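You operate a simulated robot arm through the tools that you are given. There is no shell and no other tool. Be economical: measure what you need, move in short steps, check, and stop when the job is done.

Carry out the task below with a simulated robot arm. There is one attempt and no reset: what you move stays moved.

TASK
Grease the seal on the valve base with the round brush, then stand the blue plunger on it.
Fine: take the grease from the tin and put the brush back. Set down upright: round brush, blue plunger. A coat counts when it lies all over at full strength: go over it till it gets no stronger.

It is judged by the outcome, as a careful person would: the job done as asked, and still so three seconds after it is handed in. It fails if anything else is knocked over, pushed out of place, dropped, spilled or broken. A push-on lid holds only when it is set on centred and level and pressed home; a screw cap is set on level and turned clockwise until tight.

THE ROBOT
A 7-joint arm with a two-finger parallel gripper, fixed in place. Base frame: the origin is at the foot of the arm, x ahead of it, y to its left, z up. Units: cm, degrees, N and s.
Its first joint turns from -166.0 to 166.0 degrees. Payload 4.4 kg.
The tool frame sits at the grasp point between the pads (the TCP): z along the fingers, y along the line on which they close. The tips reach 2.3 cm beyond it. The gripper opens to 9.4 cm. The fingers are 3.8 cm wide and 1 cm thick; the gripper's body (5.4 by 9.6 cm) begins 3.9 cm behind the TCP.
Orientation is that of the tool frame in the base frame, as [roll, pitch, yaw] about the fixed x, y, z axes, in that order (R = Rz(yaw) Ry(pitch) Rx(roll)). With the fingers straight down and closing along the base's y, the tool's x points along the base's -x, its y along +y and its z along -z.

THE INTERFACE
- The arm moves only by the tool step_arm. Its argument "increments" is a list of rows, each a list of 7 numbers: the shift along the tool's x, y, z in units of 250 mm (1.0 is 250 mm), then the turn, a rotation vector about the tool's x, y, z in units of 60 degrees (1.0 is 60 degrees), then the finger opening in cm, from 0 to 9.4. In form: [[x, y, z, ax, ay, az, gripper], ...]. A call has 1 to 12 rows; each row is the pose to reach, as a shift and turn from the pose commanded when the call began, along the tool's axes at that moment. A call with a number of a shift or a turn outside -1 to 1 is refused whole. Each row takes 0.2 s and may step no farther than 5 cm and 8.6 degrees from the row before; otherwise, or with a gripper value out of range, the whole call is refused. Where a pose cannot be reached the arm comes as near as it can. A force on the tool above 40 N (or 10 N above the force at the start of the call, whichever is more), or a blocked arm, ends the call early, and 0.2 s more pass. The fingers move at their own pace (about 7.2 cm/s each) and stop on an object; they squeeze with about 32 N. The grip force told is the motor's: it shows also when the fingers shut on nothing. Time passes only in rows, and 0.2 s behind the last, so rows that repeat a pose let the fingers close. The reply holds the time, the measured pose of the TCP, the force on the tool along the base axes, the opening and the grip force, in the units named above and with some noise, with the torque about the TCP (base axes, N m) and any sound that the robot's microphone picked up.
- Cameras (640 x 400 px; columns grow to the right, rows downward): "scene" is fixed at [4.98, -64.83, 154.52]; the picture's right is [0.84, -0.54, 0.00], its down [-0.17, -0.26, -0.95] and it looks along [0.51, 0.80, -0.31] (base axes); focal length 328 px, centre (320, 200). "wrist" rides on the gripper at [8.6, 1.6, -7.4] in the tool frame; the picture's right is [-0.18, 0.98, 0.00], its down [-0.58, -0.11, -0.81] and it looks along [-0.79, -0.15, 0.59] (tool axes); focal length 243 px, centre (320, 200). There is no depth. A picture from a camera that has moved, and an enlarged one, comes with that camera's place and axes in the base frame and with its lens.
- capture(camera): a new picture of that camera. It takes no simulated time.
- close_up(camera, box): a new picture of the part [left, top, right, bottom] of that camera's present view, enlarged. It takes no simulated time.
- close_job(): hands the job in; it is judged then, once.

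Work in short steps. Places have to be worked out from the pictures, the camera data and where the tool is seen: move nearer, look again, correct. Check each grasp and each placing, and mend what went wrong. You have 120 turns and 84 pictures in all, those below and enlarged ones among them. Open the gripper and draw the arm clear of the work before you hand the job in, unless the task says otherwise; then end with one line.

The tools are called after "Emit:" as name(argument=value, ...) on one line, values as JSON. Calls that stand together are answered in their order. step_arm: Moves the arm, as the interface text tells. Its arguments: {"type":"object","properties":{"increments":{"type":"array"}},"required":["increments"]} The other tools are called the same way: capture (camera) takes a picture; close_up (camera, box) takes an enlarged picture of a part of a camera's view; close_job () hands the job in.

At the start:

```text
time_s: 0.0
tcp_pos: [39.94, 46.51, 124.9]
tool_rot: [180.0, 0.1, -180.0]
ft_force: [0.0, 0.2, 0.6]
moment: [-0.01, -0.01, -0.02]
opening: 9.37
finger_force: 0.2
```

scene: 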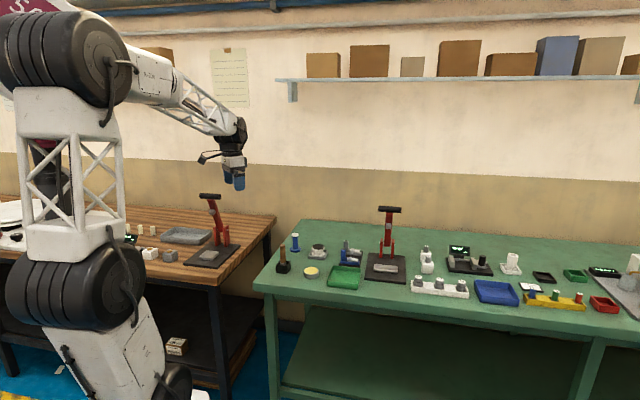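
wrist: 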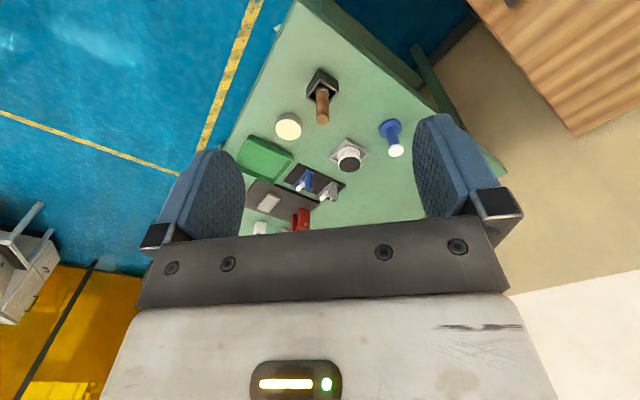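

I start with enlarged views of the near end of the green bench to identify the brush, grease tin, valve base and plungers.

Emit:
close_up(camera="scene", box=[250, 200, 450, 325])

Emit:
close_up(camera="wrist", box=[220, 50, 420, 240])

Emit:
close_up(camera="scene", box=[440, 220, 640, 345])

```text
3.20 times, centred on (350, 262) of scene
camera zoom: at [4.98, -64.83, 154.52], right [0.84, -0.54, 0.0], down [-0.17, -0.26, -0.95], along [0.51, 0.8, -0.31], focal length 1050 px, centre (224, 0)
```

zoom: 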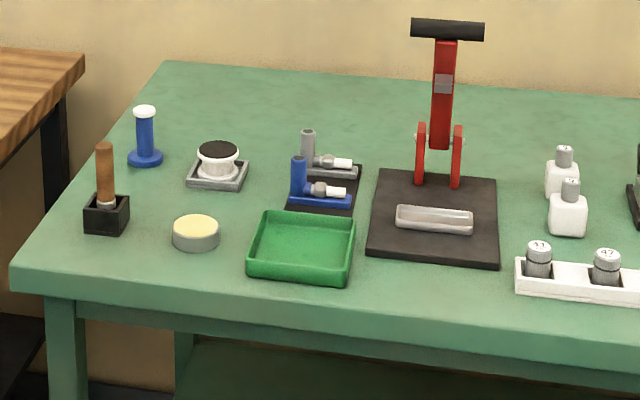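

```text
2.11 times, centred on (320, 145) of wrist
camera zoom: at [31.32, 48.11, 132.36], right [0.18, 0.98, 0.0], down [0.58, -0.11, 0.81], along [0.79, -0.15, -0.59], focal length 511 px, centre (320, 316)
```

zoom: 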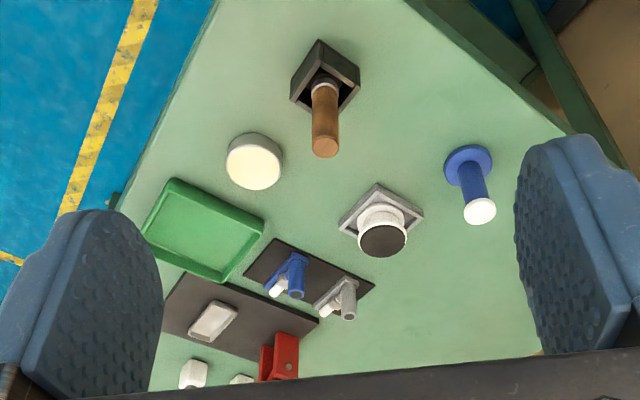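

```text
3.20 times, centred on (540, 282) of scene
camera zoom: at [4.98, -64.83, 154.52], right [0.84, -0.54, 0.0], down [-0.17, -0.26, -0.95], along [0.51, 0.8, -0.31], focal length 1050 px, centre (-384, -64)
```

zoom: 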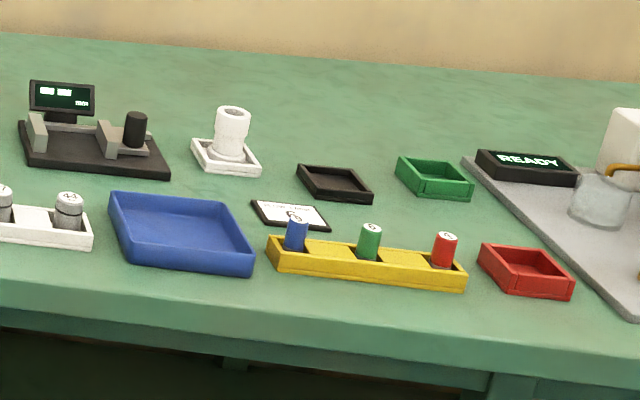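

Triangulating from both views: tin top ≈ (64.1, 34.7, 86.8), brush handle top ≈ (56.3, 43.8, 96.5), seal ≈ (76.4, 48.9, 88.3), plunger top ≈ (69.3, 57.5, 92.7). I move nearer and look again.

Emit:
step_arm(increments=[[-0.06, -0.027, 0.17, 0, 0, 0, 9.4], [-0.12, -0.054, 0.34, 0, 0, 0, 9.4], [-0.18, -0.081, 0.51, 0, 0, 0, 9.4], [-0.24, -0.108, 0.68, 0, 0, 0, 9.4]])

Emit:
capture(camera="wrist")

```text
time_s: 1.0
tcp_pos: [46.15, 43.71, 107.79]
tool_rot: [-180.0, 0.0, -179.9]
ft_force: [0.1, -0.4, 0.3]
moment: [-0.01, 0.02, 0.01]
opening: 9.39
finger_force: 0.1
```

```text
78 pictures are left
camera wrist: at [37.47, 45.32, 115.14], right [0.18, 0.98, 0.0], down [0.58, -0.11, 0.81], along [0.79, -0.15, -0.59], focal length 243 px, centre (320, 200)
```

wrist: 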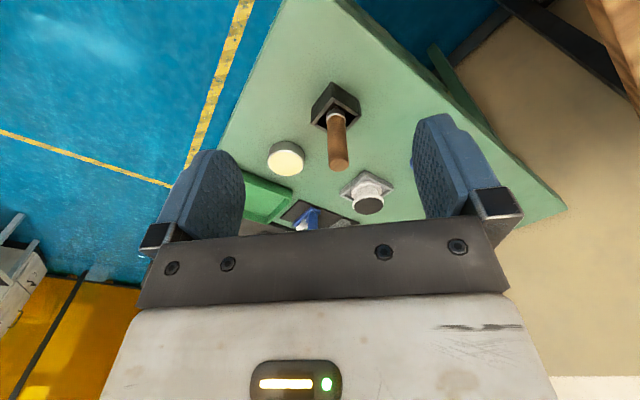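

The bench is in view under the hand. I enlarge the brush region to refine positions.

Emit:
close_up(camera="wrist", box=[250, 70, 410, 220])

Emit:
close_up(camera="scene", box=[260, 225, 340, 285])

```text
2.67 times, centred on (330, 145) of wrist
camera zoom: at [37.47, 45.32, 115.14], right [0.18, 0.98, 0.0], down [0.58, -0.11, 0.81], along [0.79, -0.15, -0.59], focal length 647 px, centre (293, 347)
```

zoom: 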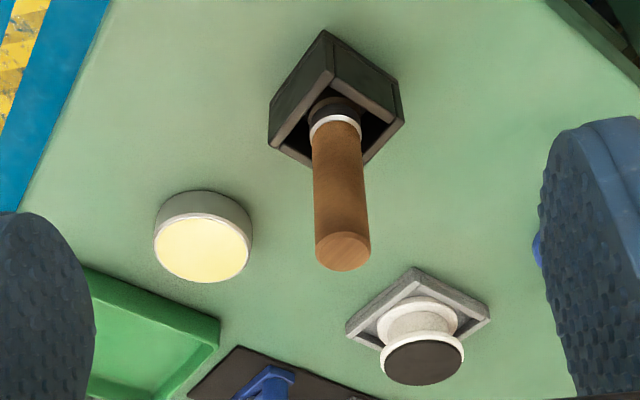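

```text
6.67 times, centred on (300, 255) of scene
camera zoom: at [4.98, -64.83, 154.52], right [0.84, -0.54, 0.0], down [-0.17, -0.26, -0.95], along [0.51, 0.8, -0.31], focal length 2188 px, centre (453, -167)
```

zoom: 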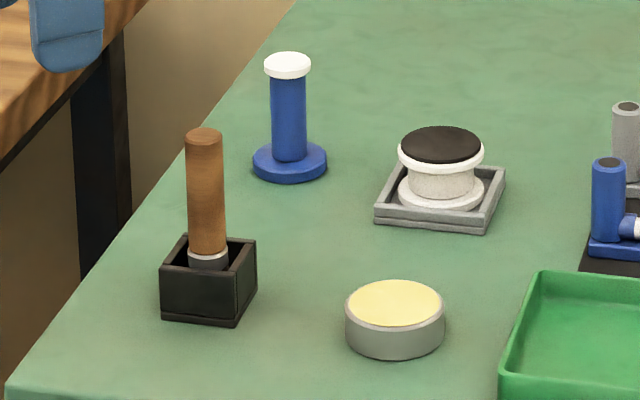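

Handle is vertical at (56.4, 43.8), top z 96.4, stand rim about 87–88, table about 84. I go above the handle and check before descending.

Emit:
step_arm(increments=[[-0.14, 0, 0.064, 0, 0, 0, 9.4], [-0.28, 0, 0.128, 0, 0, 0, 9.4], [-0.41, 0.002, 0.192, 0, 0, 0, 9.4], [-0.41, 0.002, 0.192, 0, 0, 0, 9.4]])

Emit:
capture(camera="wrist")

Emit:
close_up(camera="scene", box=[240, 185, 340, 285])

```text
time_s: 2.0
tcp_pos: [56.24, 43.9, 103.11]
tool_rot: [180.0, -0.1, 180.0]
ft_force: [-0.7, -0.3, 0.4]
moment: [-0.01, -0.01, -0.01]
opening: 9.42
finger_force: 0.1
```

```text
75 pictures are left
camera wrist: at [47.62, 45.57, 110.48], right [0.18, 0.98, 0.0], down [0.58, -0.11, 0.81], along [0.79, -0.15, -0.59], focal length 243 px, centre (320, 200)
```

wrist: 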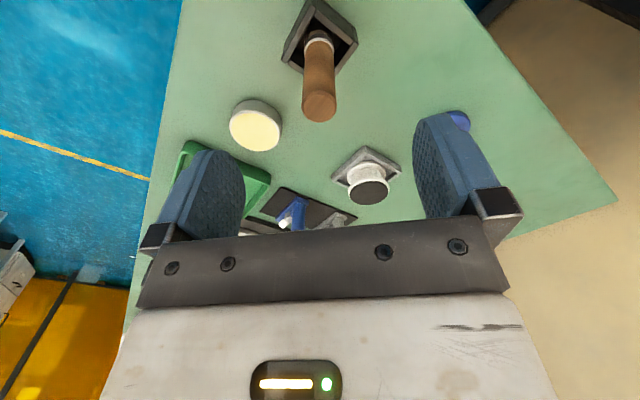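

```text
4.00 times, centred on (290, 235) of scene
camera zoom: at [4.98, -64.83, 154.52], right [0.84, -0.54, 0.0], down [-0.17, -0.26, -0.95], along [0.51, 0.8, -0.31], focal length 1313 px, centre (440, 60)
```

zoom: 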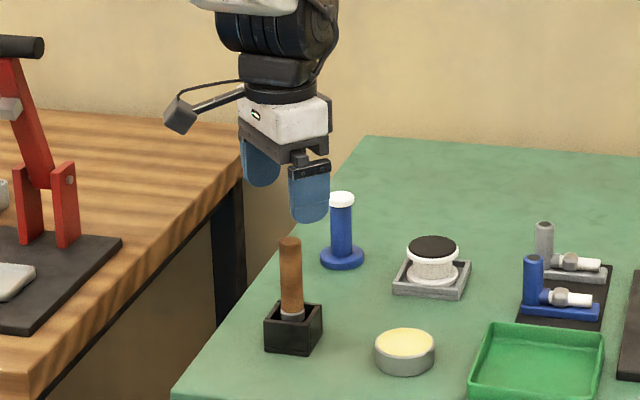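

Handle top recomputes to (56.5, 43.8): aligned. Descend to z≈93.2 and close.

Emit:
step_arm(increments=[[-0.008, -0.002, 0.16, 0, 0, 0, 9.4], [-0.008, -0.002, 0.3, 0, 0, 0, 9.4], [-0.008, -0.002, 0.396, 0, 0, 0, 9.4], [-0.008, -0.002, 0.396, 0, 0, 0, 6], [-0.008, -0.002, 0.396, 0, 0, 0, 3], [-0.008, -0.002, 0.396, 0, 0, 0, 0.5], [-0.008, -0.002, 0.396, 0, 0, 0, 0.5], [-0.008, -0.002, 0.396, 0, 0, 0, 0.5]])

Emit:
close_up(camera="scene", box=[250, 215, 330, 285])

```text
time_s: 3.8
tcp_pos: [56.32, 43.96, 93.36]
tool_rot: [180.0, 0.0, -180.0]
ft_force: [0.0, 0.1, 0.8]
moment: [0.0, 0.0, -0.02]
opening: 2.16
finger_force: 31.8
```

```text
5.71 times, centred on (290, 250) of scene
camera zoom: at [4.98, -64.83, 154.52], right [0.84, -0.54, 0.0], down [-0.17, -0.26, -0.95], along [0.51, 0.8, -0.31], focal length 1875 px, centre (491, -86)
```

zoom: 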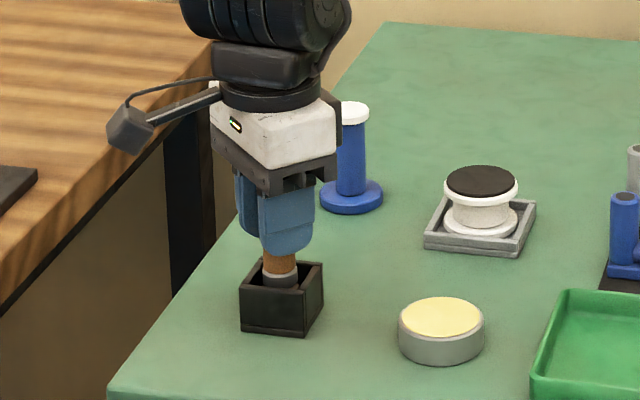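

Brush is gripped (2.16 cm). Lift straight up slowly and inspect.

Emit:
step_arm(increments=[[0, 0, -0.06, 0, 0, 0, 0.5], [0, 0, -0.14, 0, 0, 0, 0.5], [0, 0, -0.24, 0, 0, 0, 0.5], [0, 0, -0.36, 0, 0, 0, 0.5], [0, 0, -0.4, 0, 0, 0, 0.5], [0, 0, -0.4, 0, 0, 0, 0.5]])

Emit:
close_up(camera="scene", box=[250, 195, 350, 285])

Emit:
capture(camera="wrist")

```text
time_s: 5.2
tcp_pos: [56.08, 44.08, 103.27]
tool_rot: [180.0, 0.0, -179.9]
ft_force: [-0.7, -0.6, -0.1]
moment: [0.0, -0.01, 0.0]
opening: 2.16
finger_force: 32.4
```

```text
4.44 times, centred on (300, 240) of scene
camera zoom: at [4.98, -64.83, 154.52], right [0.84, -0.54, 0.0], down [-0.17, -0.26, -0.95], along [0.51, 0.8, -0.31], focal length 1458 px, centre (409, 22)
```

zoom: 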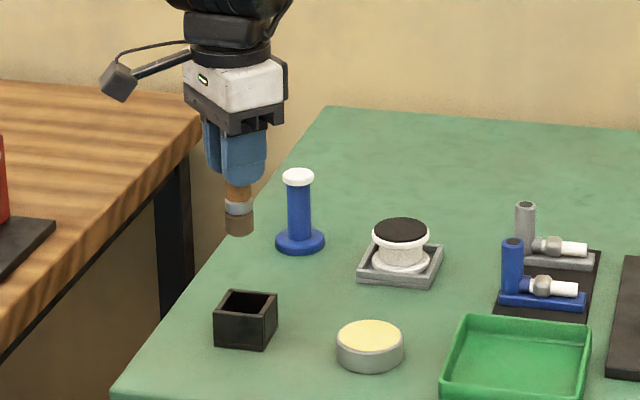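

```text
71 pictures are left
camera wrist: at [47.56, 45.66, 110.77], right [0.18, 0.98, 0.0], down [0.58, -0.11, 0.81], along [0.79, -0.15, -0.59], focal length 243 px, centre (320, 200)
```

wrist: 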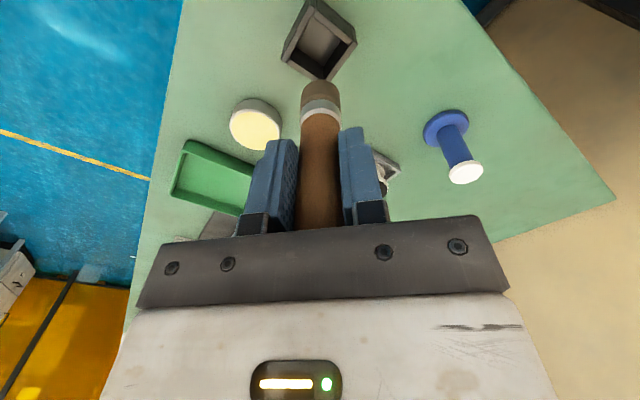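

Brush bottom is ≈7.6 cm below the TCP. Move over the tin (64.3, 34.7), staying clear above it.

Emit:
step_arm(increments=[[-0.08, -0.092, 0.02, 0, 0, 0, 0.5], [-0.16, -0.184, 0.05, 0, 0, 0, 0.5], [-0.24, -0.275, 0.1, 0, 0, 0, 0.5], [-0.316, -0.366, 0.16, 0, 0, 0, 0.5], [-0.316, -0.366, 0.16, 0, 0, 0, 0.5]])

Emit:
close_up(camera="scene", box=[270, 225, 350, 285])

Emit:
close_up(camera="wrist", box=[230, 0, 430, 200])

```text
time_s: 6.4
tcp_pos: [64.45, 34.56, 99.2]
tool_rot: [180.0, 0.0, -179.9]
ft_force: [0.1, -0.1, -1.1]
moment: [-0.02, 0.01, -0.01]
opening: 2.15
finger_force: 31.8
```

```text
6.67 times, centred on (310, 255) of scene
camera zoom: at [4.98, -64.83, 154.52], right [0.84, -0.54, 0.0], down [-0.17, -0.26, -0.95], along [0.51, 0.8, -0.31], focal length 2188 px, centre (387, -167)
```

zoom: 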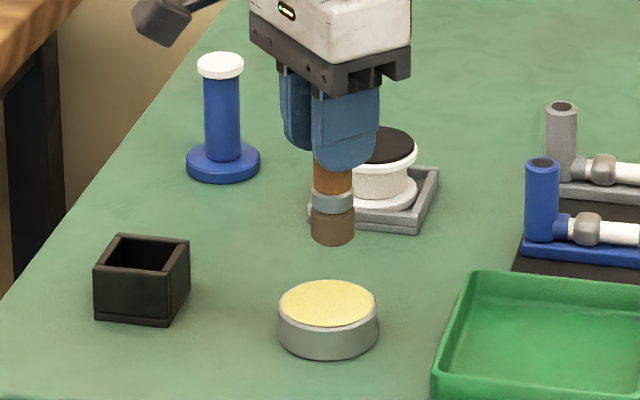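

```text
2.00 times, centred on (330, 100) of wrist
camera zoom: at [55.8, 36.1, 106.62], right [0.18, 0.98, 0.0], down [0.58, -0.11, 0.81], along [0.79, -0.15, -0.59], focal length 485 px, centre (300, 400)
```

zoom: 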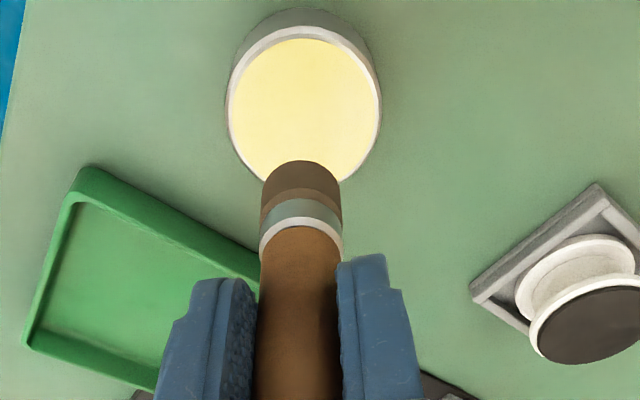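

Brush is centred over the tin (calc (64.1, 34.7)). Lower to near contact, then a bit more, watching the force.

Emit:
step_arm(increments=[[0.01, 0, 0.1, 0, 0, 0, 0.5], [0.01, 0, 0.17, 0, 0, 0, 0.5], [0.01, 0, 0.19, 0, 0, 0, 0.5], [0.01, 0, 0.2, 0, 0, 0, 0.5]])

Emit:
close_up(camera="scene", box=[290, 235, 350, 285])

```text
time_s: 7.4
tcp_pos: [64.1, 34.55, 94.25]
tool_rot: [179.9, 0.1, -180.0]
ft_force: [2.7, 1.6, 25.7]
moment: [0.18, -0.18, -0.02]
opening: 2.2
finger_force: 32.1
```

```text
8.00 times, centred on (320, 260) of scene
camera zoom: at [4.98, -64.83, 154.52], right [0.84, -0.54, 0.0], down [-0.17, -0.26, -0.95], along [0.51, 0.8, -0.31], focal length 2625 px, centre (320, -280)
```

zoom: 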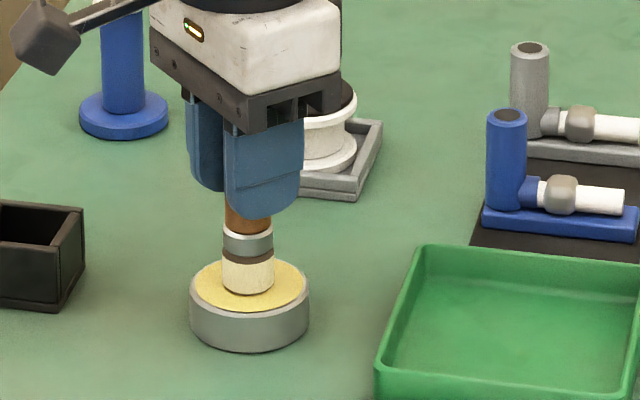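

25 N contact and the bristles are now cream coloured: loaded. Lift and check the brush.

Emit:
step_arm(increments=[[0, 0, -0.04, 0, 0, 0, 0.5], [0, 0, -0.12, 0, 0, 0, 0.5], [0, 0, -0.24, 0, 0, 0, 0.5], [0, 0, -0.24, 0, 0, 0, 0.5]])

Emit:
close_up(camera="scene", box=[290, 215, 350, 285])

Emit:
close_up(camera="wrist", box=[230, 0, 430, 200])

```text
time_s: 8.4
tcp_pos: [64.17, 34.45, 100.12]
tool_rot: [180.0, 0.1, 180.0]
ft_force: [0.2, 0.3, -1.1]
moment: [0.03, 0.0, 0.0]
opening: 2.17
finger_force: 32.6
```

```text
5.71 times, centred on (320, 250) of scene
camera zoom: at [4.98, -64.83, 154.52], right [0.84, -0.54, 0.0], down [-0.17, -0.26, -0.95], along [0.51, 0.8, -0.31], focal length 1875 px, centre (320, -86)
```

zoom: 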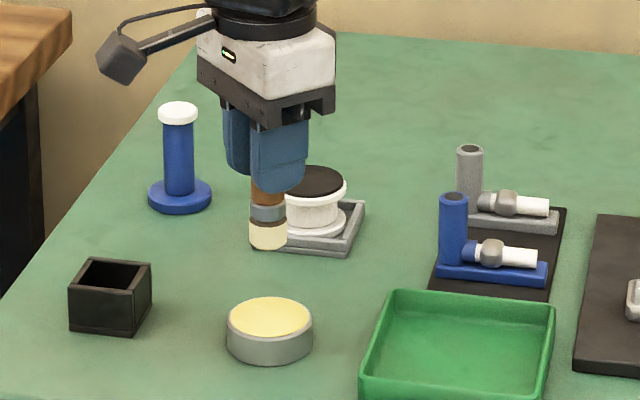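

```text
2.00 times, centred on (330, 100) of wrist
camera zoom: at [55.45, 36.18, 107.5], right [0.18, 0.98, 0.0], down [0.58, -0.11, 0.81], along [0.79, -0.15, -0.59], focal length 485 px, centre (300, 400)
```

zoom: 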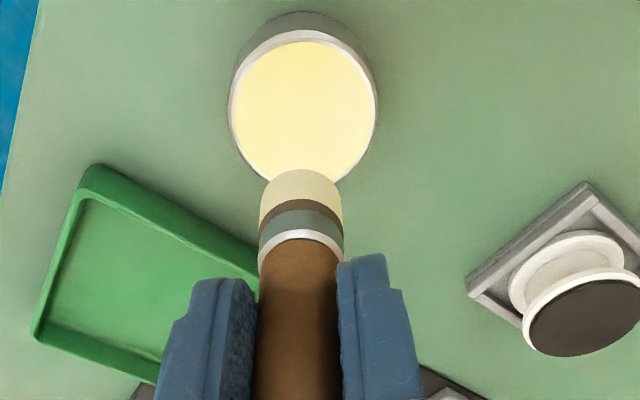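

Brush is loaded. Refining over all views: seal at about (75.6, 47.35, 89.1), radius ≈2.7 cm; brush radius ≈1.25. Move above the seal.

Emit:
step_arm(increments=[[-0.1, 0.11, -0.04, 0, 0, 0, 0.5], [-0.22, 0.24, -0.04, 0, 0, 0, 0.5], [-0.34, 0.38, -0.04, 0, 0, 0, 0.5], [-0.457, 0.514, -0.04, 0, 0, 0, 0.5], [-0.457, 0.514, -0.04, 0, 0, 0, 0.5]])

Emit:
close_up(camera="scene", box=[280, 205, 360, 275])

Emit:
close_up(camera="wrist", box=[230, 0, 430, 200])

```text
time_s: 9.6
tcp_pos: [75.47, 47.54, 100.82]
tool_rot: [-180.0, 0.0, -180.0]
ft_force: [0.4, -0.4, 0.6]
moment: [0.01, -0.01, -0.01]
opening: 2.16
finger_force: 32.0
```

```text
5.71 times, centred on (320, 240) of scene
camera zoom: at [4.98, -64.83, 154.52], right [0.84, -0.54, 0.0], down [-0.17, -0.26, -0.95], along [0.51, 0.8, -0.31], focal length 1875 px, centre (320, -29)
```

zoom: 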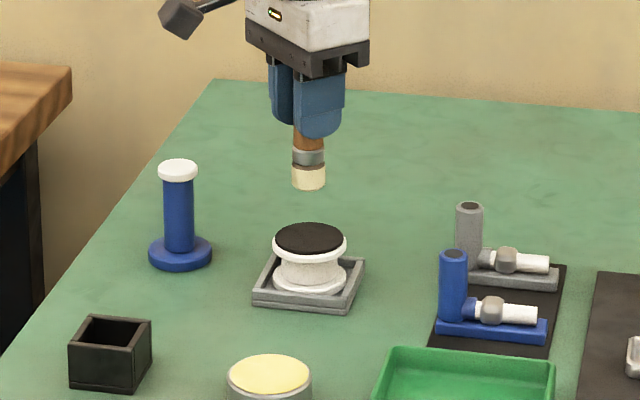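

```text
2.00 times, centred on (330, 100) of wrist
camera zoom: at [66.88, 49.16, 108.31], right [0.18, 0.98, 0.0], down [0.58, -0.11, 0.81], along [0.79, -0.15, -0.59], focal length 485 px, centre (300, 400)
```

zoom: 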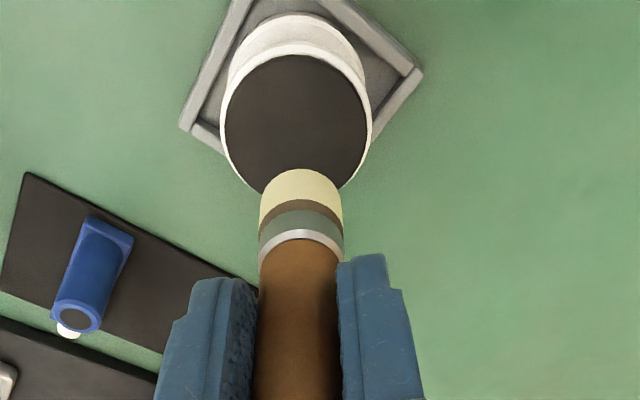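

Brush is over the seal centre within ~0.15 cm. Lower in small steps to find contact.

Emit:
step_arm(increments=[[0.006, -0.004, 0.1, 0, 0, 0, 0.5], [0.006, -0.004, 0.15, 0, 0, 0, 0.5], [0.006, -0.004, 0.17, 0, 0, 0, 0.5]])

Emit:
close_up(camera="scene", box=[290, 225, 350, 275])

```text
time_s: 10.4
tcp_pos: [75.41, 47.34, 97.03]
tool_rot: [179.9, 0.0, 180.0]
ft_force: [-0.5, 0.0, 0.0]
moment: [-0.01, 0.02, 0.03]
opening: 2.18
finger_force: 31.9
```

```text
8.00 times, centred on (320, 250) of scene
camera zoom: at [4.98, -64.83, 154.52], right [0.84, -0.54, 0.0], down [-0.17, -0.26, -0.95], along [0.51, 0.8, -0.31], focal length 2625 px, centre (320, -200)
```

zoom: 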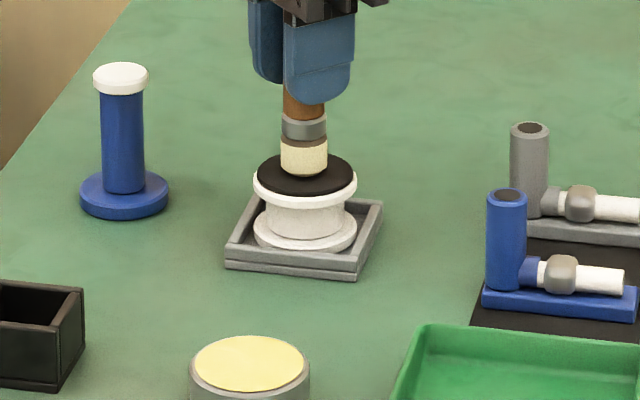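

Nearly touching, no force yet. Lower by small steps.

Emit:
step_arm(increments=[[0, 0, 0.008, 0, 0, 0, 0.5], [0, 0, 0.014, 0, 0, 0, 0.5]])

```text
time_s: 11.0
tcp_pos: [75.59, 47.49, 96.77]
tool_rot: [-179.9, 0.1, -179.9]
ft_force: [0.1, -0.1, 6.2]
moment: [-0.04, 0.0, -0.02]
opening: 2.14
finger_force: 32.1
```

Contact at 6 N. Sweep one circle of radius 1.5 cm and return to the centre.

Emit:
step_arm(increments=[[0.06, 0, 0, 0, 0, 0, 0.5], [0.0485, 0.0353, 0, 0, 0, 0, 0.5], [0.0185, 0.0571, 0, 0, 0, 0, 0.5], [-0.0185, 0.0571, 0, 0, 0, 0, 0.5], [-0.0485, 0.0353, 0, 0, 0, 0, 0.5], [-0.06, 0, 0, 0, 0, 0, 0.5], [-0.0485, -0.0353, 0, 0, 0, 0, 0.5], [-0.0185, -0.0571, 0, 0, 0, 0, 0.5], [0.0185, -0.0571, 0, 0, 0, 0, 0.5], [0.0485, -0.0353, 0, 0, 0, 0, 0.5], [0.06, 0, 0, 0, 0, 0, 0.5], [0, 0, 0, 0, 0, 0, 0.5]])

Emit:
close_up(camera="scene", box=[290, 225, 350, 275])

Emit:
close_up(camera="wrist", box=[250, 0, 390, 120])

```text
time_s: 13.6
tcp_pos: [75.15, 47.45, 96.62]
tool_rot: [180.0, 0.1, -180.0]
ft_force: [-5.2, 0.0, 15.0]
moment: [0.03, 0.36, 0.03]
opening: 2.17
finger_force: 32.1
```

```text
8.00 times, centred on (320, 250) of scene
camera zoom: at [4.98, -64.83, 154.52], right [0.84, -0.54, 0.0], down [-0.17, -0.26, -0.95], along [0.51, 0.8, -0.31], focal length 2625 px, centre (320, -200)
```

zoom: 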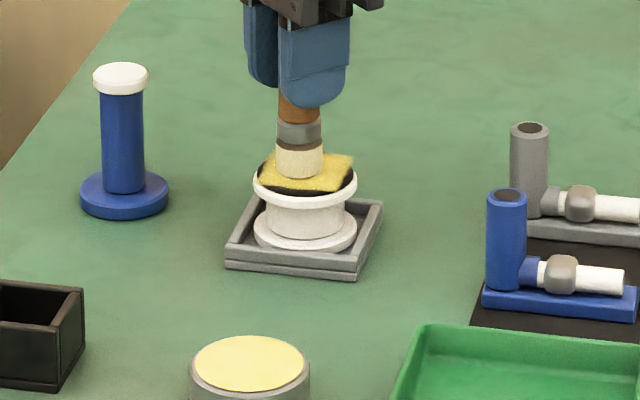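

```text
3.33 times, centred on (320, 60) of wrist
camera zoom: at [66.48, 49.05, 104.09], right [0.18, 0.98, 0.0], down [0.58, -0.11, 0.81], along [0.79, -0.15, -0.59], focal length 809 px, centre (320, 667)
```

zoom: 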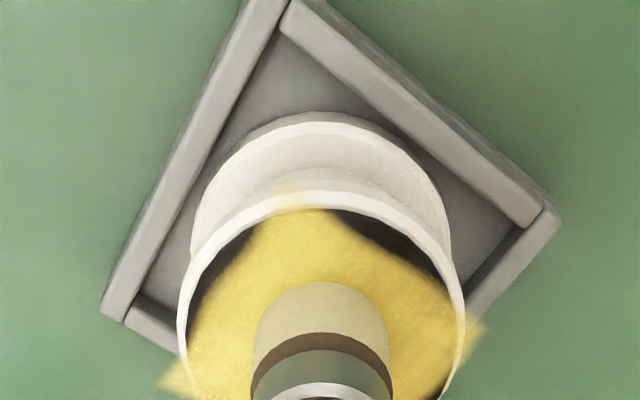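

A coat appears but with bare patches toward the rim. Lift to view the whole seal.

Emit:
step_arm(increments=[[0, 0, -0.08, 0, 0, 0, 0.5], [0.1, 0, -0.2, 0, 0, 0, 0.5], [0.2, 0, -0.24, 0, 0, 0, 0.5], [0.2, 0, -0.24, 0, 0, 0, 0.5]])

Emit:
close_up(camera="wrist", box=[230, 0, 430, 150])

Emit:
close_up(camera="scene", box=[290, 215, 350, 275])

```text
time_s: 14.6
tcp_pos: [70.06, 47.36, 102.57]
tool_rot: [180.0, 0.0, 179.9]
ft_force: [0.1, -0.2, -0.6]
moment: [0.0, -0.01, 0.01]
opening: 2.17
finger_force: 31.9
```

```text
2.67 times, centred on (330, 75) of wrist
camera zoom: at [61.48, 48.99, 109.99], right [0.18, 0.98, 0.0], down [0.58, -0.11, 0.81], along [0.79, -0.15, -0.59], focal length 647 px, centre (293, 533)
```

zoom: 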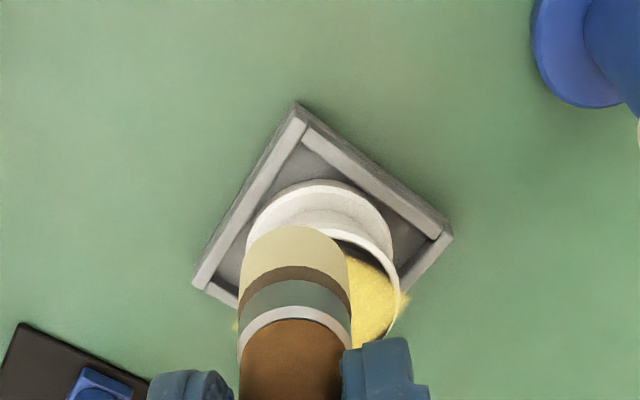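

```text
6.67 times, centred on (320, 245) of scene
camera zoom: at [4.98, -64.83, 154.52], right [0.84, -0.54, 0.0], down [-0.17, -0.26, -0.95], along [0.51, 0.8, -0.31], focal length 2188 px, centre (320, -100)
```

zoom: 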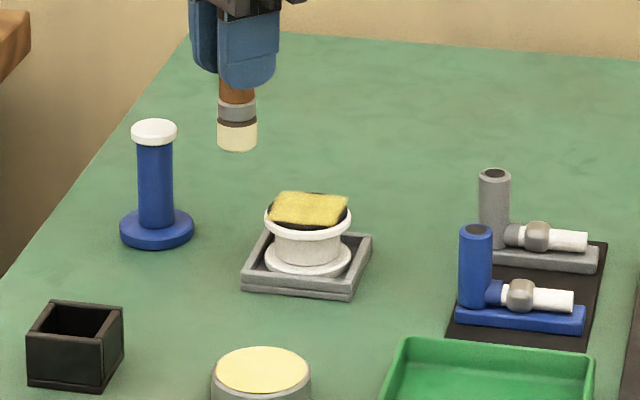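

The coat shows as a square patch aligned with the tray. I enlarge it to judge strength.

Emit:
close_up(camera="scene", box=[308, 239, 332, 254])

```text
16.00 times, centred on (320, 246) of scene
camera zoom: at [4.98, -64.83, 154.52], right [0.84, -0.54, 0.0], down [-0.17, -0.26, -0.95], along [0.51, 0.8, -0.31], focal length 5251 px, centre (320, -544)
```

zoom: 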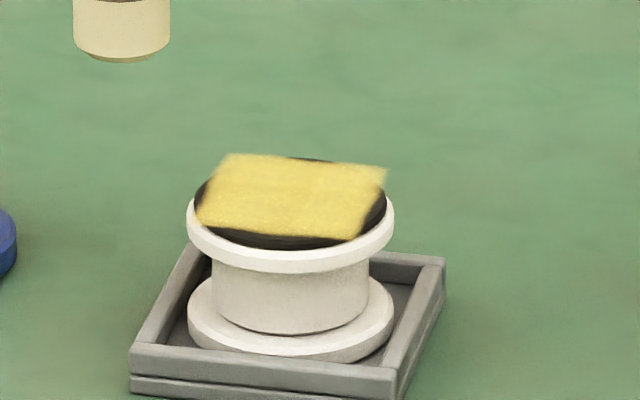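

A square coat about 4 cm wide covers the seal; I'll reload the brush and go over it again to see whether it gets stronger. Back to the tin.

Emit:
step_arm(increments=[[0.06, -0.12, 0.0, 0, 0, 0, 0.5], [0.12, -0.25, 0.04, 0, 0, 0, 0.5], [0.18, -0.38, 0.09, 0, 0, 0, 0.5], [0.246, -0.512, 0.144, 0, 0, 0, 0.5], [0.246, -0.512, 0.144, 0, 0, 0, 0.5]])

Emit:
close_up(camera="scene", box=[290, 225, 350, 285])

```text
time_s: 15.8
tcp_pos: [64.08, 34.36, 99.12]
tool_rot: [-180.0, -0.1, 179.9]
ft_force: [0.0, 0.2, -0.8]
moment: [0.02, -0.01, 0.0]
opening: 2.15
finger_force: 31.7
```

```text
6.67 times, centred on (320, 255) of scene
camera zoom: at [4.98, -64.83, 154.52], right [0.84, -0.54, 0.0], down [-0.17, -0.26, -0.95], along [0.51, 0.8, -0.31], focal length 2188 px, centre (320, -167)
```

zoom: 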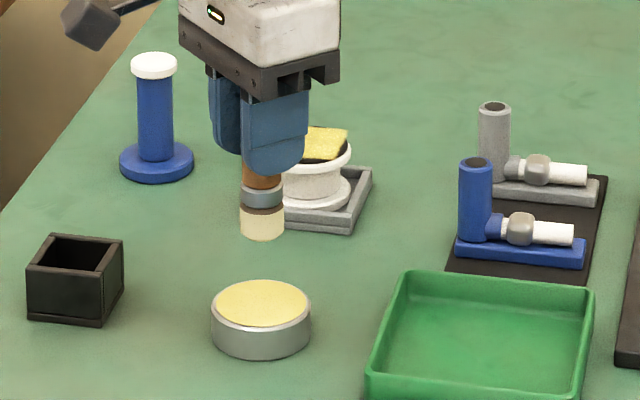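

Aligned with the tin. Dip and lift again.

Emit:
step_arm(increments=[[0, 0.004, 0.1, 0, 0, 0, 0.5], [0, 0.004, 0.17, 0, 0, 0, 0.5], [0, 0.004, 0.183, 0, 0, 0, 0.5], [0, 0.004, 0.189, 0, 0, 0, 0.5], [0, 0.004, 0.189, 0, 0, 0, 0.5]])

```text
time_s: 17.0
tcp_pos: [64.13, 34.72, 94.29]
tool_rot: [179.9, 0.0, 180.0]
ft_force: [-0.3, -1.7, -0.9]
moment: [-0.02, 0.01, -0.02]
opening: 2.15
finger_force: 32.2
```

No contact yet; lower a little more.

Emit:
step_arm(increments=[[0, 0, 0.006, 0, 0, 0, 0.5], [0, 0, 0.012, 0, 0, 0, 0.5]])

```text
time_s: 17.6
tcp_pos: [64.17, 34.76, 94.18]
tool_rot: [179.9, 0.2, -180.0]
ft_force: [-5.6, -2.3, 35.1]
moment: [-0.18, 0.29, 0.01]
opening: 2.18
finger_force: 32.1
```

Contact firm at 35 N; loaded. Lift and return above the seal centre.

Emit:
step_arm(increments=[[0, 0, -0.06, 0, 0, 0, 0.5], [0, 0, -0.2, 0, 0, 0, 0.5], [-0.06, 0.07, -0.28, 0, 0, 0, 0.5], [-0.16, 0.18, -0.28, 0, 0, 0, 0.5], [-0.26, 0.3, -0.28, 0, 0, 0, 0.5], [-0.36, 0.41, -0.28, 0, 0, 0, 0.5], [-0.446, 0.508, -0.2, 0, 0, 0, 0.5], [-0.446, 0.508, -0.15, 0, 0, 0, 0.5], [-0.446, 0.508, -0.15, 0, 0, 0, 0.5]])

Emit:
close_up(camera="scene", box=[300, 230, 340, 260])

```text
time_s: 19.6
tcp_pos: [75.44, 47.33, 97.91]
tool_rot: [180.0, 0.0, 180.0]
ft_force: [0.4, -0.6, -1.7]
moment: [-0.04, 0.02, 0.02]
opening: 2.17
finger_force: 32.2
```

```text
13.33 times, centred on (320, 245) of scene
camera zoom: at [4.98, -64.83, 154.52], right [0.84, -0.54, 0.0], down [-0.17, -0.26, -0.95], along [0.51, 0.8, -0.31], focal length 4376 px, centre (320, -400)
```

zoom: 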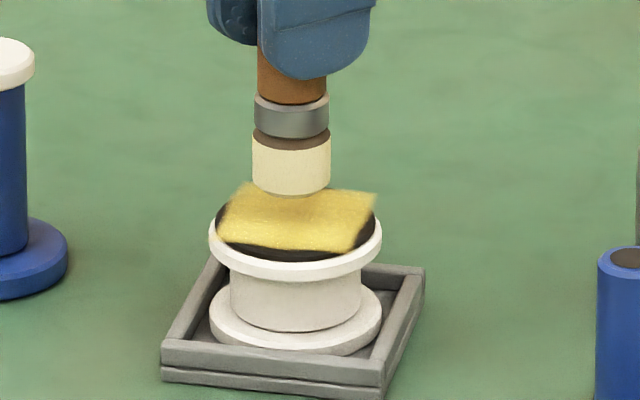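

Centred. Lower to contact and circle at radius 1.7 cm.

Emit:
step_arm(increments=[[0, 0, 0.046, 0, 0, 0, 0.5], [0.068, 0, 0.048, 0, 0, 0, 0.5], [0.055, 0.04, 0.048, 0, 0, 0, 0.5], [0.021, 0.0647, 0.048, 0, 0, 0, 0.5], [-0.021, 0.0647, 0.048, 0, 0, 0, 0.5], [-0.055, 0.04, 0.048, 0, 0, 0, 0.5], [-0.068, 0, 0.048, 0, 0, 0, 0.5], [-0.055, -0.04, 0.048, 0, 0, 0, 0.5], [-0.021, -0.0647, 0.048, 0, 0, 0, 0.5], [0.021, -0.0647, 0.048, 0, 0, 0, 0.5], [0.055, -0.04, 0.048, 0, 0, 0, 0.5], [0.068, 0, 0.048, 0, 0, 0, 0.5]])

Emit:
close_up(camera="scene", box=[300, 230, 340, 260])

```text
time_s: 22.2
tcp_pos: [73.78, 47.34, 96.58]
tool_rot: [179.9, 0.2, 180.0]
ft_force: [2.3, -9.6, 39.4]
moment: [-0.64, -0.44, -0.04]
opening: 2.17
finger_force: 31.6
```

```text
13.33 times, centred on (320, 245) of scene
camera zoom: at [4.98, -64.83, 154.52], right [0.84, -0.54, 0.0], down [-0.17, -0.26, -0.95], along [0.51, 0.8, -0.31], focal length 4376 px, centre (320, -400)
```

zoom: 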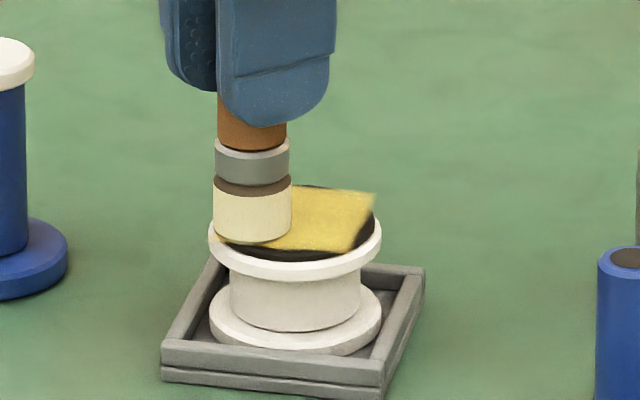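

Force is a bit high (39 N); valve has not moved. Ease up slightly, do an inner circle, then lift away to see.

Emit:
step_arm(increments=[[-0.01, 0, -0.006, 0, 0, 0, 0.5], [-0.038, 0, -0.006, 0, 0, 0, 0.5], [-0.053, 0.026, -0.006, 0, 0, 0, 0.5], [-0.083, 0.026, -0.006, 0, 0, 0, 0.5], [-0.098, 0, -0.006, 0, 0, 0, 0.5], [-0.083, -0.026, -0.006, 0, 0, 0, 0.5], [-0.053, -0.026, -0.006, 0, 0, 0, 0.5], [-0.068, 0, -0.006, 0, 0, 0, 0.5], [-0.068, 0, -0.08, 0, 0, 0, 0.5], [0.05, 0, -0.18, 0, 0, 0, 0.5], [0.15, 0, -0.24, 0, 0, 0, 0.5], [0.15, 0, -0.24, 0, 0, 0, 0.5]])

Emit:
close_up(camera="scene", box=[308, 239, 332, 254])

```text
time_s: 24.8
tcp_pos: [69.96, 47.28, 102.46]
tool_rot: [-180.0, 0.0, 180.0]
ft_force: [0.2, 0.3, -0.8]
moment: [-0.01, 0.01, 0.0]
opening: 2.17
finger_force: 32.0
```

```text
16.00 times, centred on (320, 246) of scene
camera zoom: at [4.98, -64.83, 154.52], right [0.84, -0.54, 0.0], down [-0.17, -0.26, -0.95], along [0.51, 0.8, -0.31], focal length 5251 px, centre (320, -544)
```

zoom: 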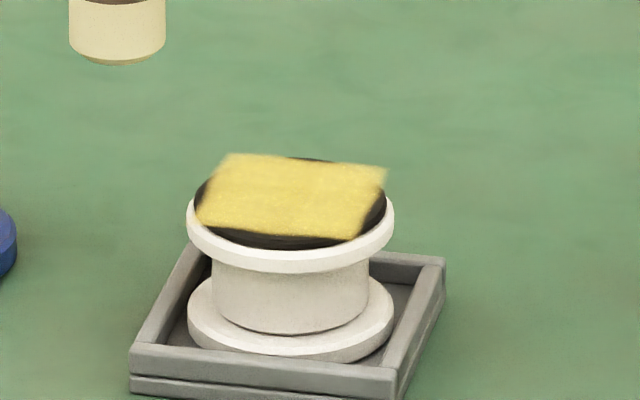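

The patch looks unchanged from before, so it seems saturated. I move away toward the stand and look at the seal with the wrist camera for uniformity.

Emit:
step_arm(increments=[[0.08, -0.12, -0.03, 0, 0, 0, 0.5], [0.17, -0.24, -0.06, 0, 0, 0, 0.5], [0.17, -0.24, -0.06, 0, 0, 0, 0.5]])

Emit:
capture(camera="wrist")

Emit:
close_up(camera="wrist", box=[340, 80, 440, 170])

```text
time_s: 25.6
tcp_pos: [65.77, 41.56, 103.92]
tool_rot: [-180.0, -0.1, 180.0]
ft_force: [0.0, -0.3, -0.3]
moment: [-0.01, -0.03, 0.0]
opening: 2.13
finger_force: 32.0
```

```text
53 pictures are left
camera wrist: at [57.12, 43.19, 111.4], right [0.18, 0.98, 0.0], down [0.58, -0.11, 0.81], along [0.79, -0.15, -0.59], focal length 243 px, centre (320, 200)
```

wrist: 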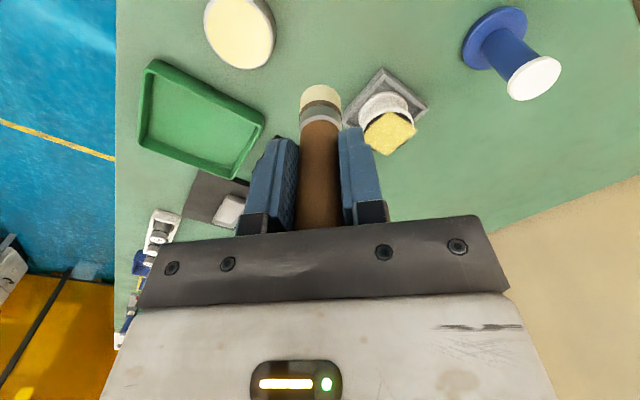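

```text
4.44 times, centred on (390, 125) of wrist
camera zoom: at [57.12, 43.19, 111.4], right [0.18, 0.98, 0.0], down [0.58, -0.11, 0.81], along [0.79, -0.15, -0.59], focal length 1078 px, centre (9, 533)
```

zoom: 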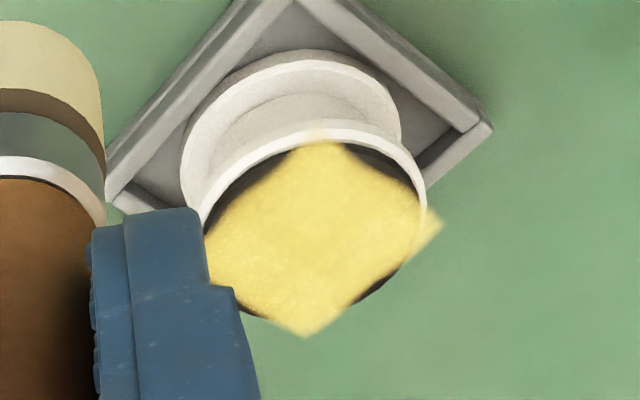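

Coverage is uniform. To be sure of full strength at the edges I'll do one more pass out to the corners with the still-loaded brush.

Emit:
step_arm(increments=[[-0.1, 0.06, 0.0, 0, 0, 0, 0.5], [-0.2, 0.12, 0.06, 0, 0, 0, 0.5], [-0.3, 0.18, 0.14, 0, 0, 0, 0.5], [-0.388, 0.24, 0.22, 0, 0, 0, 0.5], [-0.388, 0.24, 0.28, 0, 0, 0, 0.5], [-0.388, 0.24, 0.294, 0, 0, 0, 0.5], [-0.388, 0.24, 0.294, 0, 0, 0, 0.5]])

```text
time_s: 27.2
tcp_pos: [75.3, 47.42, 96.68]
tool_rot: [-179.9, 0.0, 180.0]
ft_force: [1.1, -0.2, -1.7]
moment: [-0.01, 0.01, 0.01]
opening: 2.14
finger_force: 32.0
```

Just short of contact. Lower 0.15 cm and circle.

Emit:
step_arm(increments=[[0, 0, 0.006, 0, 0, 0, 0.5], [0.068, 0, 0.006, 0, 0, 0, 0.5], [0.055, 0.04, 0.006, 0, 0, 0, 0.5], [0.021, 0.0647, 0.006, 0, 0, 0, 0.5], [-0.021, 0.0647, 0.006, 0, 0, 0, 0.5], [-0.055, 0.04, 0.006, 0, 0, 0, 0.5], [-0.068, 0, 0.006, 0, 0, 0, 0.5], [-0.055, -0.04, 0.006, 0, 0, 0, 0.5], [-0.021, -0.0647, 0.006, 0, 0, 0, 0.5], [0.021, -0.0647, 0.006, 0, 0, 0, 0.5], [0.055, -0.04, 0.006, 0, 0, 0, 0.5], [0.068, 0, 0.006, 0, 0, 0, 0.5]])

Emit:
step_arm(increments=[[-0.038, 0, 0, 0, 0, 0, 0.5], [-0.053, 0.026, 0, 0, 0, 0, 0.5], [-0.083, 0.026, 0, 0, 0, 0, 0.5], [-0.098, 0, 0, 0, 0, 0, 0.5], [-0.083, -0.026, 0, 0, 0, 0, 0.5], [-0.053, -0.026, 0, 0, 0, 0, 0.5], [-0.068, 0, 0, 0, 0, 0, 0.5], [-0.068, 0, -0.08, 0, 0, 0, 0.5], [0.05, -0.05, -0.2, 0, 0, 0, 0.5], [0.16, -0.1, -0.24, 0, 0, 0, 0.5], [0.24, -0.24, -0.29, 0, 0, 0, 0.5], [0.24, -0.24, -0.29, 0, 0, 0, 0.5]])

Emit:
close_up(camera="scene", box=[308, 239, 332, 254])

Emit:
close_up(camera="wrist", box=[340, 80, 440, 170])

```text
time_s: 29.8
tcp_pos: [73.62, 47.47, 96.63]
tool_rot: [-180.0, -0.1, 180.0]
ft_force: [1.7, -6.9, 18.7]
moment: [-0.38, -0.19, -0.05]
opening: 2.16
finger_force: 32.2
```

```text
time_s: 32.4
tcp_pos: [67.81, 41.35, 103.55]
tool_rot: [180.0, 0.0, 180.0]
ft_force: [-0.6, -0.4, -0.2]
moment: [-0.02, -0.02, -0.03]
opening: 2.14
finger_force: 32.1
```

```text
16.00 times, centred on (320, 246) of scene
camera zoom: at [4.98, -64.83, 154.52], right [0.84, -0.54, 0.0], down [-0.17, -0.26, -0.95], along [0.51, 0.8, -0.31], focal length 5251 px, centre (320, -544)
```

zoom: 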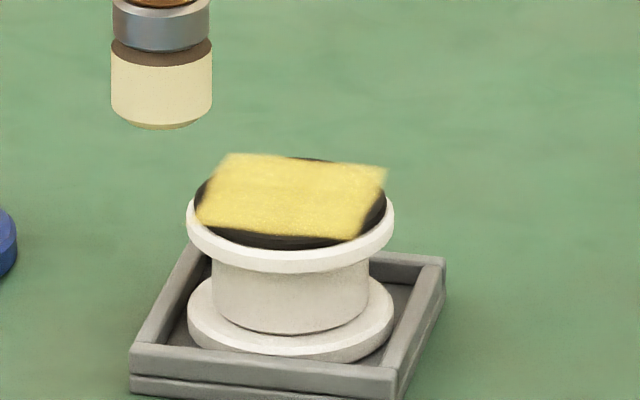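

```text
4.44 times, centred on (390, 125) of wrist
camera zoom: at [59.17, 42.99, 110.96], right [0.18, 0.98, 0.0], down [0.58, -0.11, 0.81], along [0.79, -0.15, -0.59], focal length 1078 px, centre (9, 533)
```

zoom: 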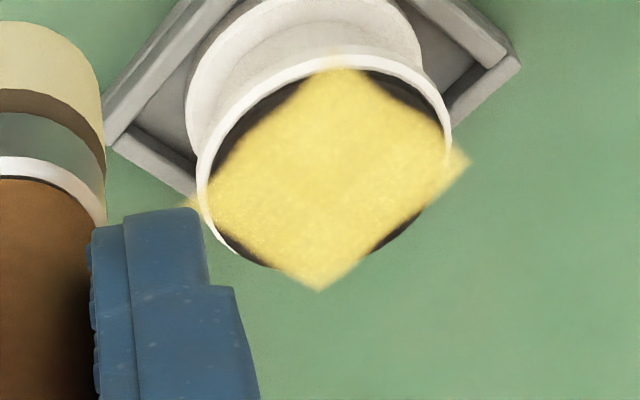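

The coat no longer changes: done. Now carry the brush back above its stand.

Emit:
step_arm(increments=[[0.12, 0.025, 0, 0, 0, 0, 0.5], [0.24, 0.05, 0, 0, 0, 0, 0.5], [0.35, 0.075, 0, 0, 0, 0, 0.5], [0.449, 0.096, 0, 0, 0, 0, 0.5], [0.449, 0.096, 0.12, 0, 0, 0, 0.5], [0.449, 0.096, 0.18, 0, 0, 0, 0.5], [0.449, 0.096, 0.18, 0, 0, 0, 0.5]])

Emit:
close_up(camera="scene", box=[260, 225, 320, 285])

Emit:
close_up(camera="wrist", box=[230, 0, 430, 150])

```text
time_s: 34.0
tcp_pos: [56.47, 43.59, 99.23]
tool_rot: [179.9, 0.0, -179.9]
ft_force: [-0.2, 0.2, -0.7]
moment: [-0.01, 0.02, 0.03]
opening: 2.15
finger_force: 31.8
```

```text
6.67 times, centred on (290, 255) of scene
camera zoom: at [4.98, -64.83, 154.52], right [0.84, -0.54, 0.0], down [-0.17, -0.26, -0.95], along [0.51, 0.8, -0.31], focal length 2188 px, centre (520, -167)
```

zoom: 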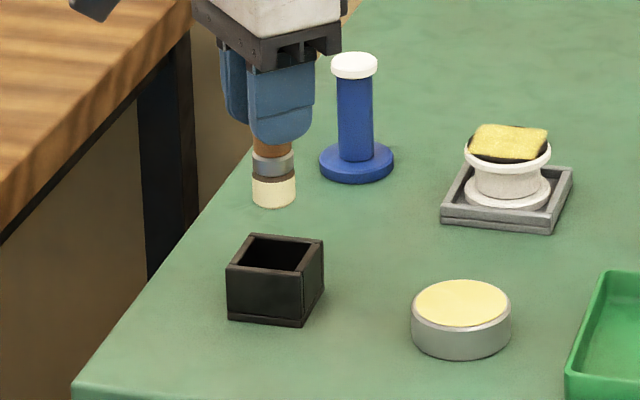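

```text
2.67 times, centred on (330, 75) of wrist
camera zoom: at [47.79, 45.24, 106.67], right [0.18, 0.98, 0.0], down [0.58, -0.11, 0.81], along [0.79, -0.15, -0.59], focal length 647 px, centre (293, 533)
```

zoom: 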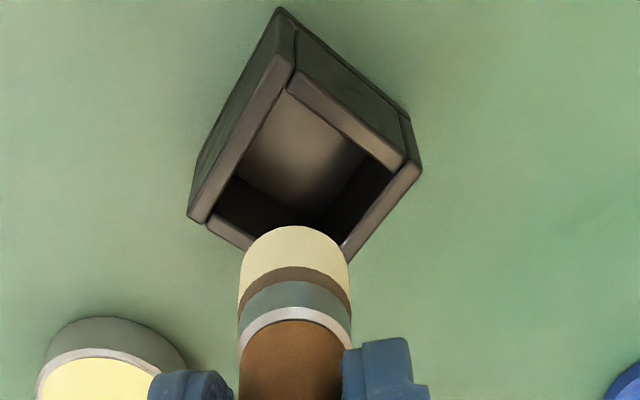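

Aligned with the opening. Lower into the stand.

Emit:
step_arm(increments=[[0, 0, 0.08, 0, 0, 0, 0.5], [0, 0, 0.14, 0, 0, 0, 0.5], [0, 0, 0.19, 0, 0, 0, 0.5], [0, 0, 0.225, 0, 0, 0, 0.5], [0, 0, 0.225, 0, 0, 0, 0.5]])

Emit:
close_up(camera="scene", box=[260, 225, 320, 285])

```text
time_s: 35.2
tcp_pos: [56.41, 43.74, 93.81]
tool_rot: [-179.9, 0.0, -180.0]
ft_force: [-0.3, -0.5, -1.0]
moment: [-0.01, -0.04, 0.02]
opening: 2.19
finger_force: 31.7
```

```text
6.67 times, centred on (290, 255) of scene
camera zoom: at [4.98, -64.83, 154.52], right [0.84, -0.54, 0.0], down [-0.17, -0.26, -0.95], along [0.51, 0.8, -0.31], focal length 2188 px, centre (520, -167)
```

zoom: 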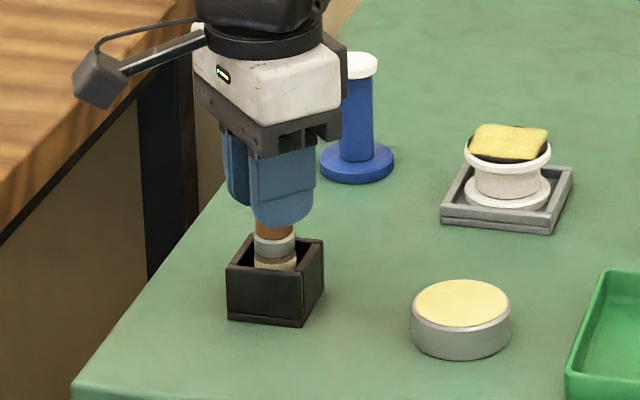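

Inside the stand without contact. Step down until it bottoms.

Emit:
step_arm(increments=[[0, 0, 0.01, 0, 0, 0, 0.5], [0, 0, 0.02, 0, 0, 0, 0.5], [0, 0, 0.024, 0, 0, 0, 0.5]])

```text
time_s: 36.0
tcp_pos: [56.39, 43.8, 93.12]
tool_rot: [-180.0, 0.1, -180.0]
ft_force: [-0.4, 0.1, -0.3]
moment: [0.01, 0.05, -0.01]
opening: 2.17
finger_force: 31.9
```

Emit:
step_arm(increments=[[0, 0, 0.006, 0, 0, 0, 0.5], [0, 0, 0.01, 0, 0, 0, 0.5]])

```text
time_s: 36.6
tcp_pos: [56.33, 43.81, 92.79]
tool_rot: [-180.0, 0.0, 179.9]
ft_force: [0.4, 0.1, -1.0]
moment: [0.02, -0.04, 0.0]
opening: 2.15
finger_force: 31.6
```

Still no contact; keep stepping down.

Emit:
step_arm(increments=[[0, 0, 0.005, 0, 0, 0, 0.5], [0, 0, 0.01, 0, 0, 0, 0.5]])

Emit:
close_up(camera="scene", box=[260, 235, 310, 275])

```text
time_s: 37.2
tcp_pos: [56.28, 43.83, 92.57]
tool_rot: [-180.0, 0.0, 180.0]
ft_force: [-0.2, 0.5, 0.0]
moment: [-0.01, -0.02, 0.02]
opening: 2.16
finger_force: 31.8
```

```text
10.00 times, centred on (285, 255) of scene
camera zoom: at [4.98, -64.83, 154.52], right [0.84, -0.54, 0.0], down [-0.17, -0.26, -0.95], along [0.51, 0.8, -0.31], focal length 3282 px, centre (670, -350)
```

zoom: 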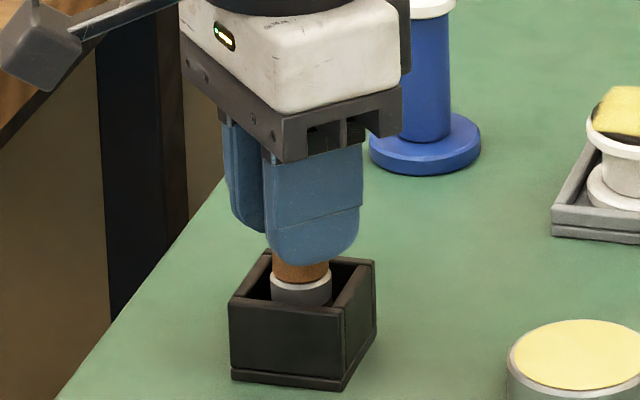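

The collar is near its original depth but no contact yet. Two more small steps.

Emit:
step_arm(increments=[[0, 0, 0.004, 0, 0, 0, 0.5], [0, 0, 0.008, 0, 0, 0, 0.5]])

```text
time_s: 37.8
tcp_pos: [56.34, 43.75, 92.72]
tool_rot: [179.9, 0.2, 180.0]
ft_force: [-2.9, -2.1, 37.2]
moment: [-0.15, 0.15, -0.01]
opening: 2.18
finger_force: 32.0
```

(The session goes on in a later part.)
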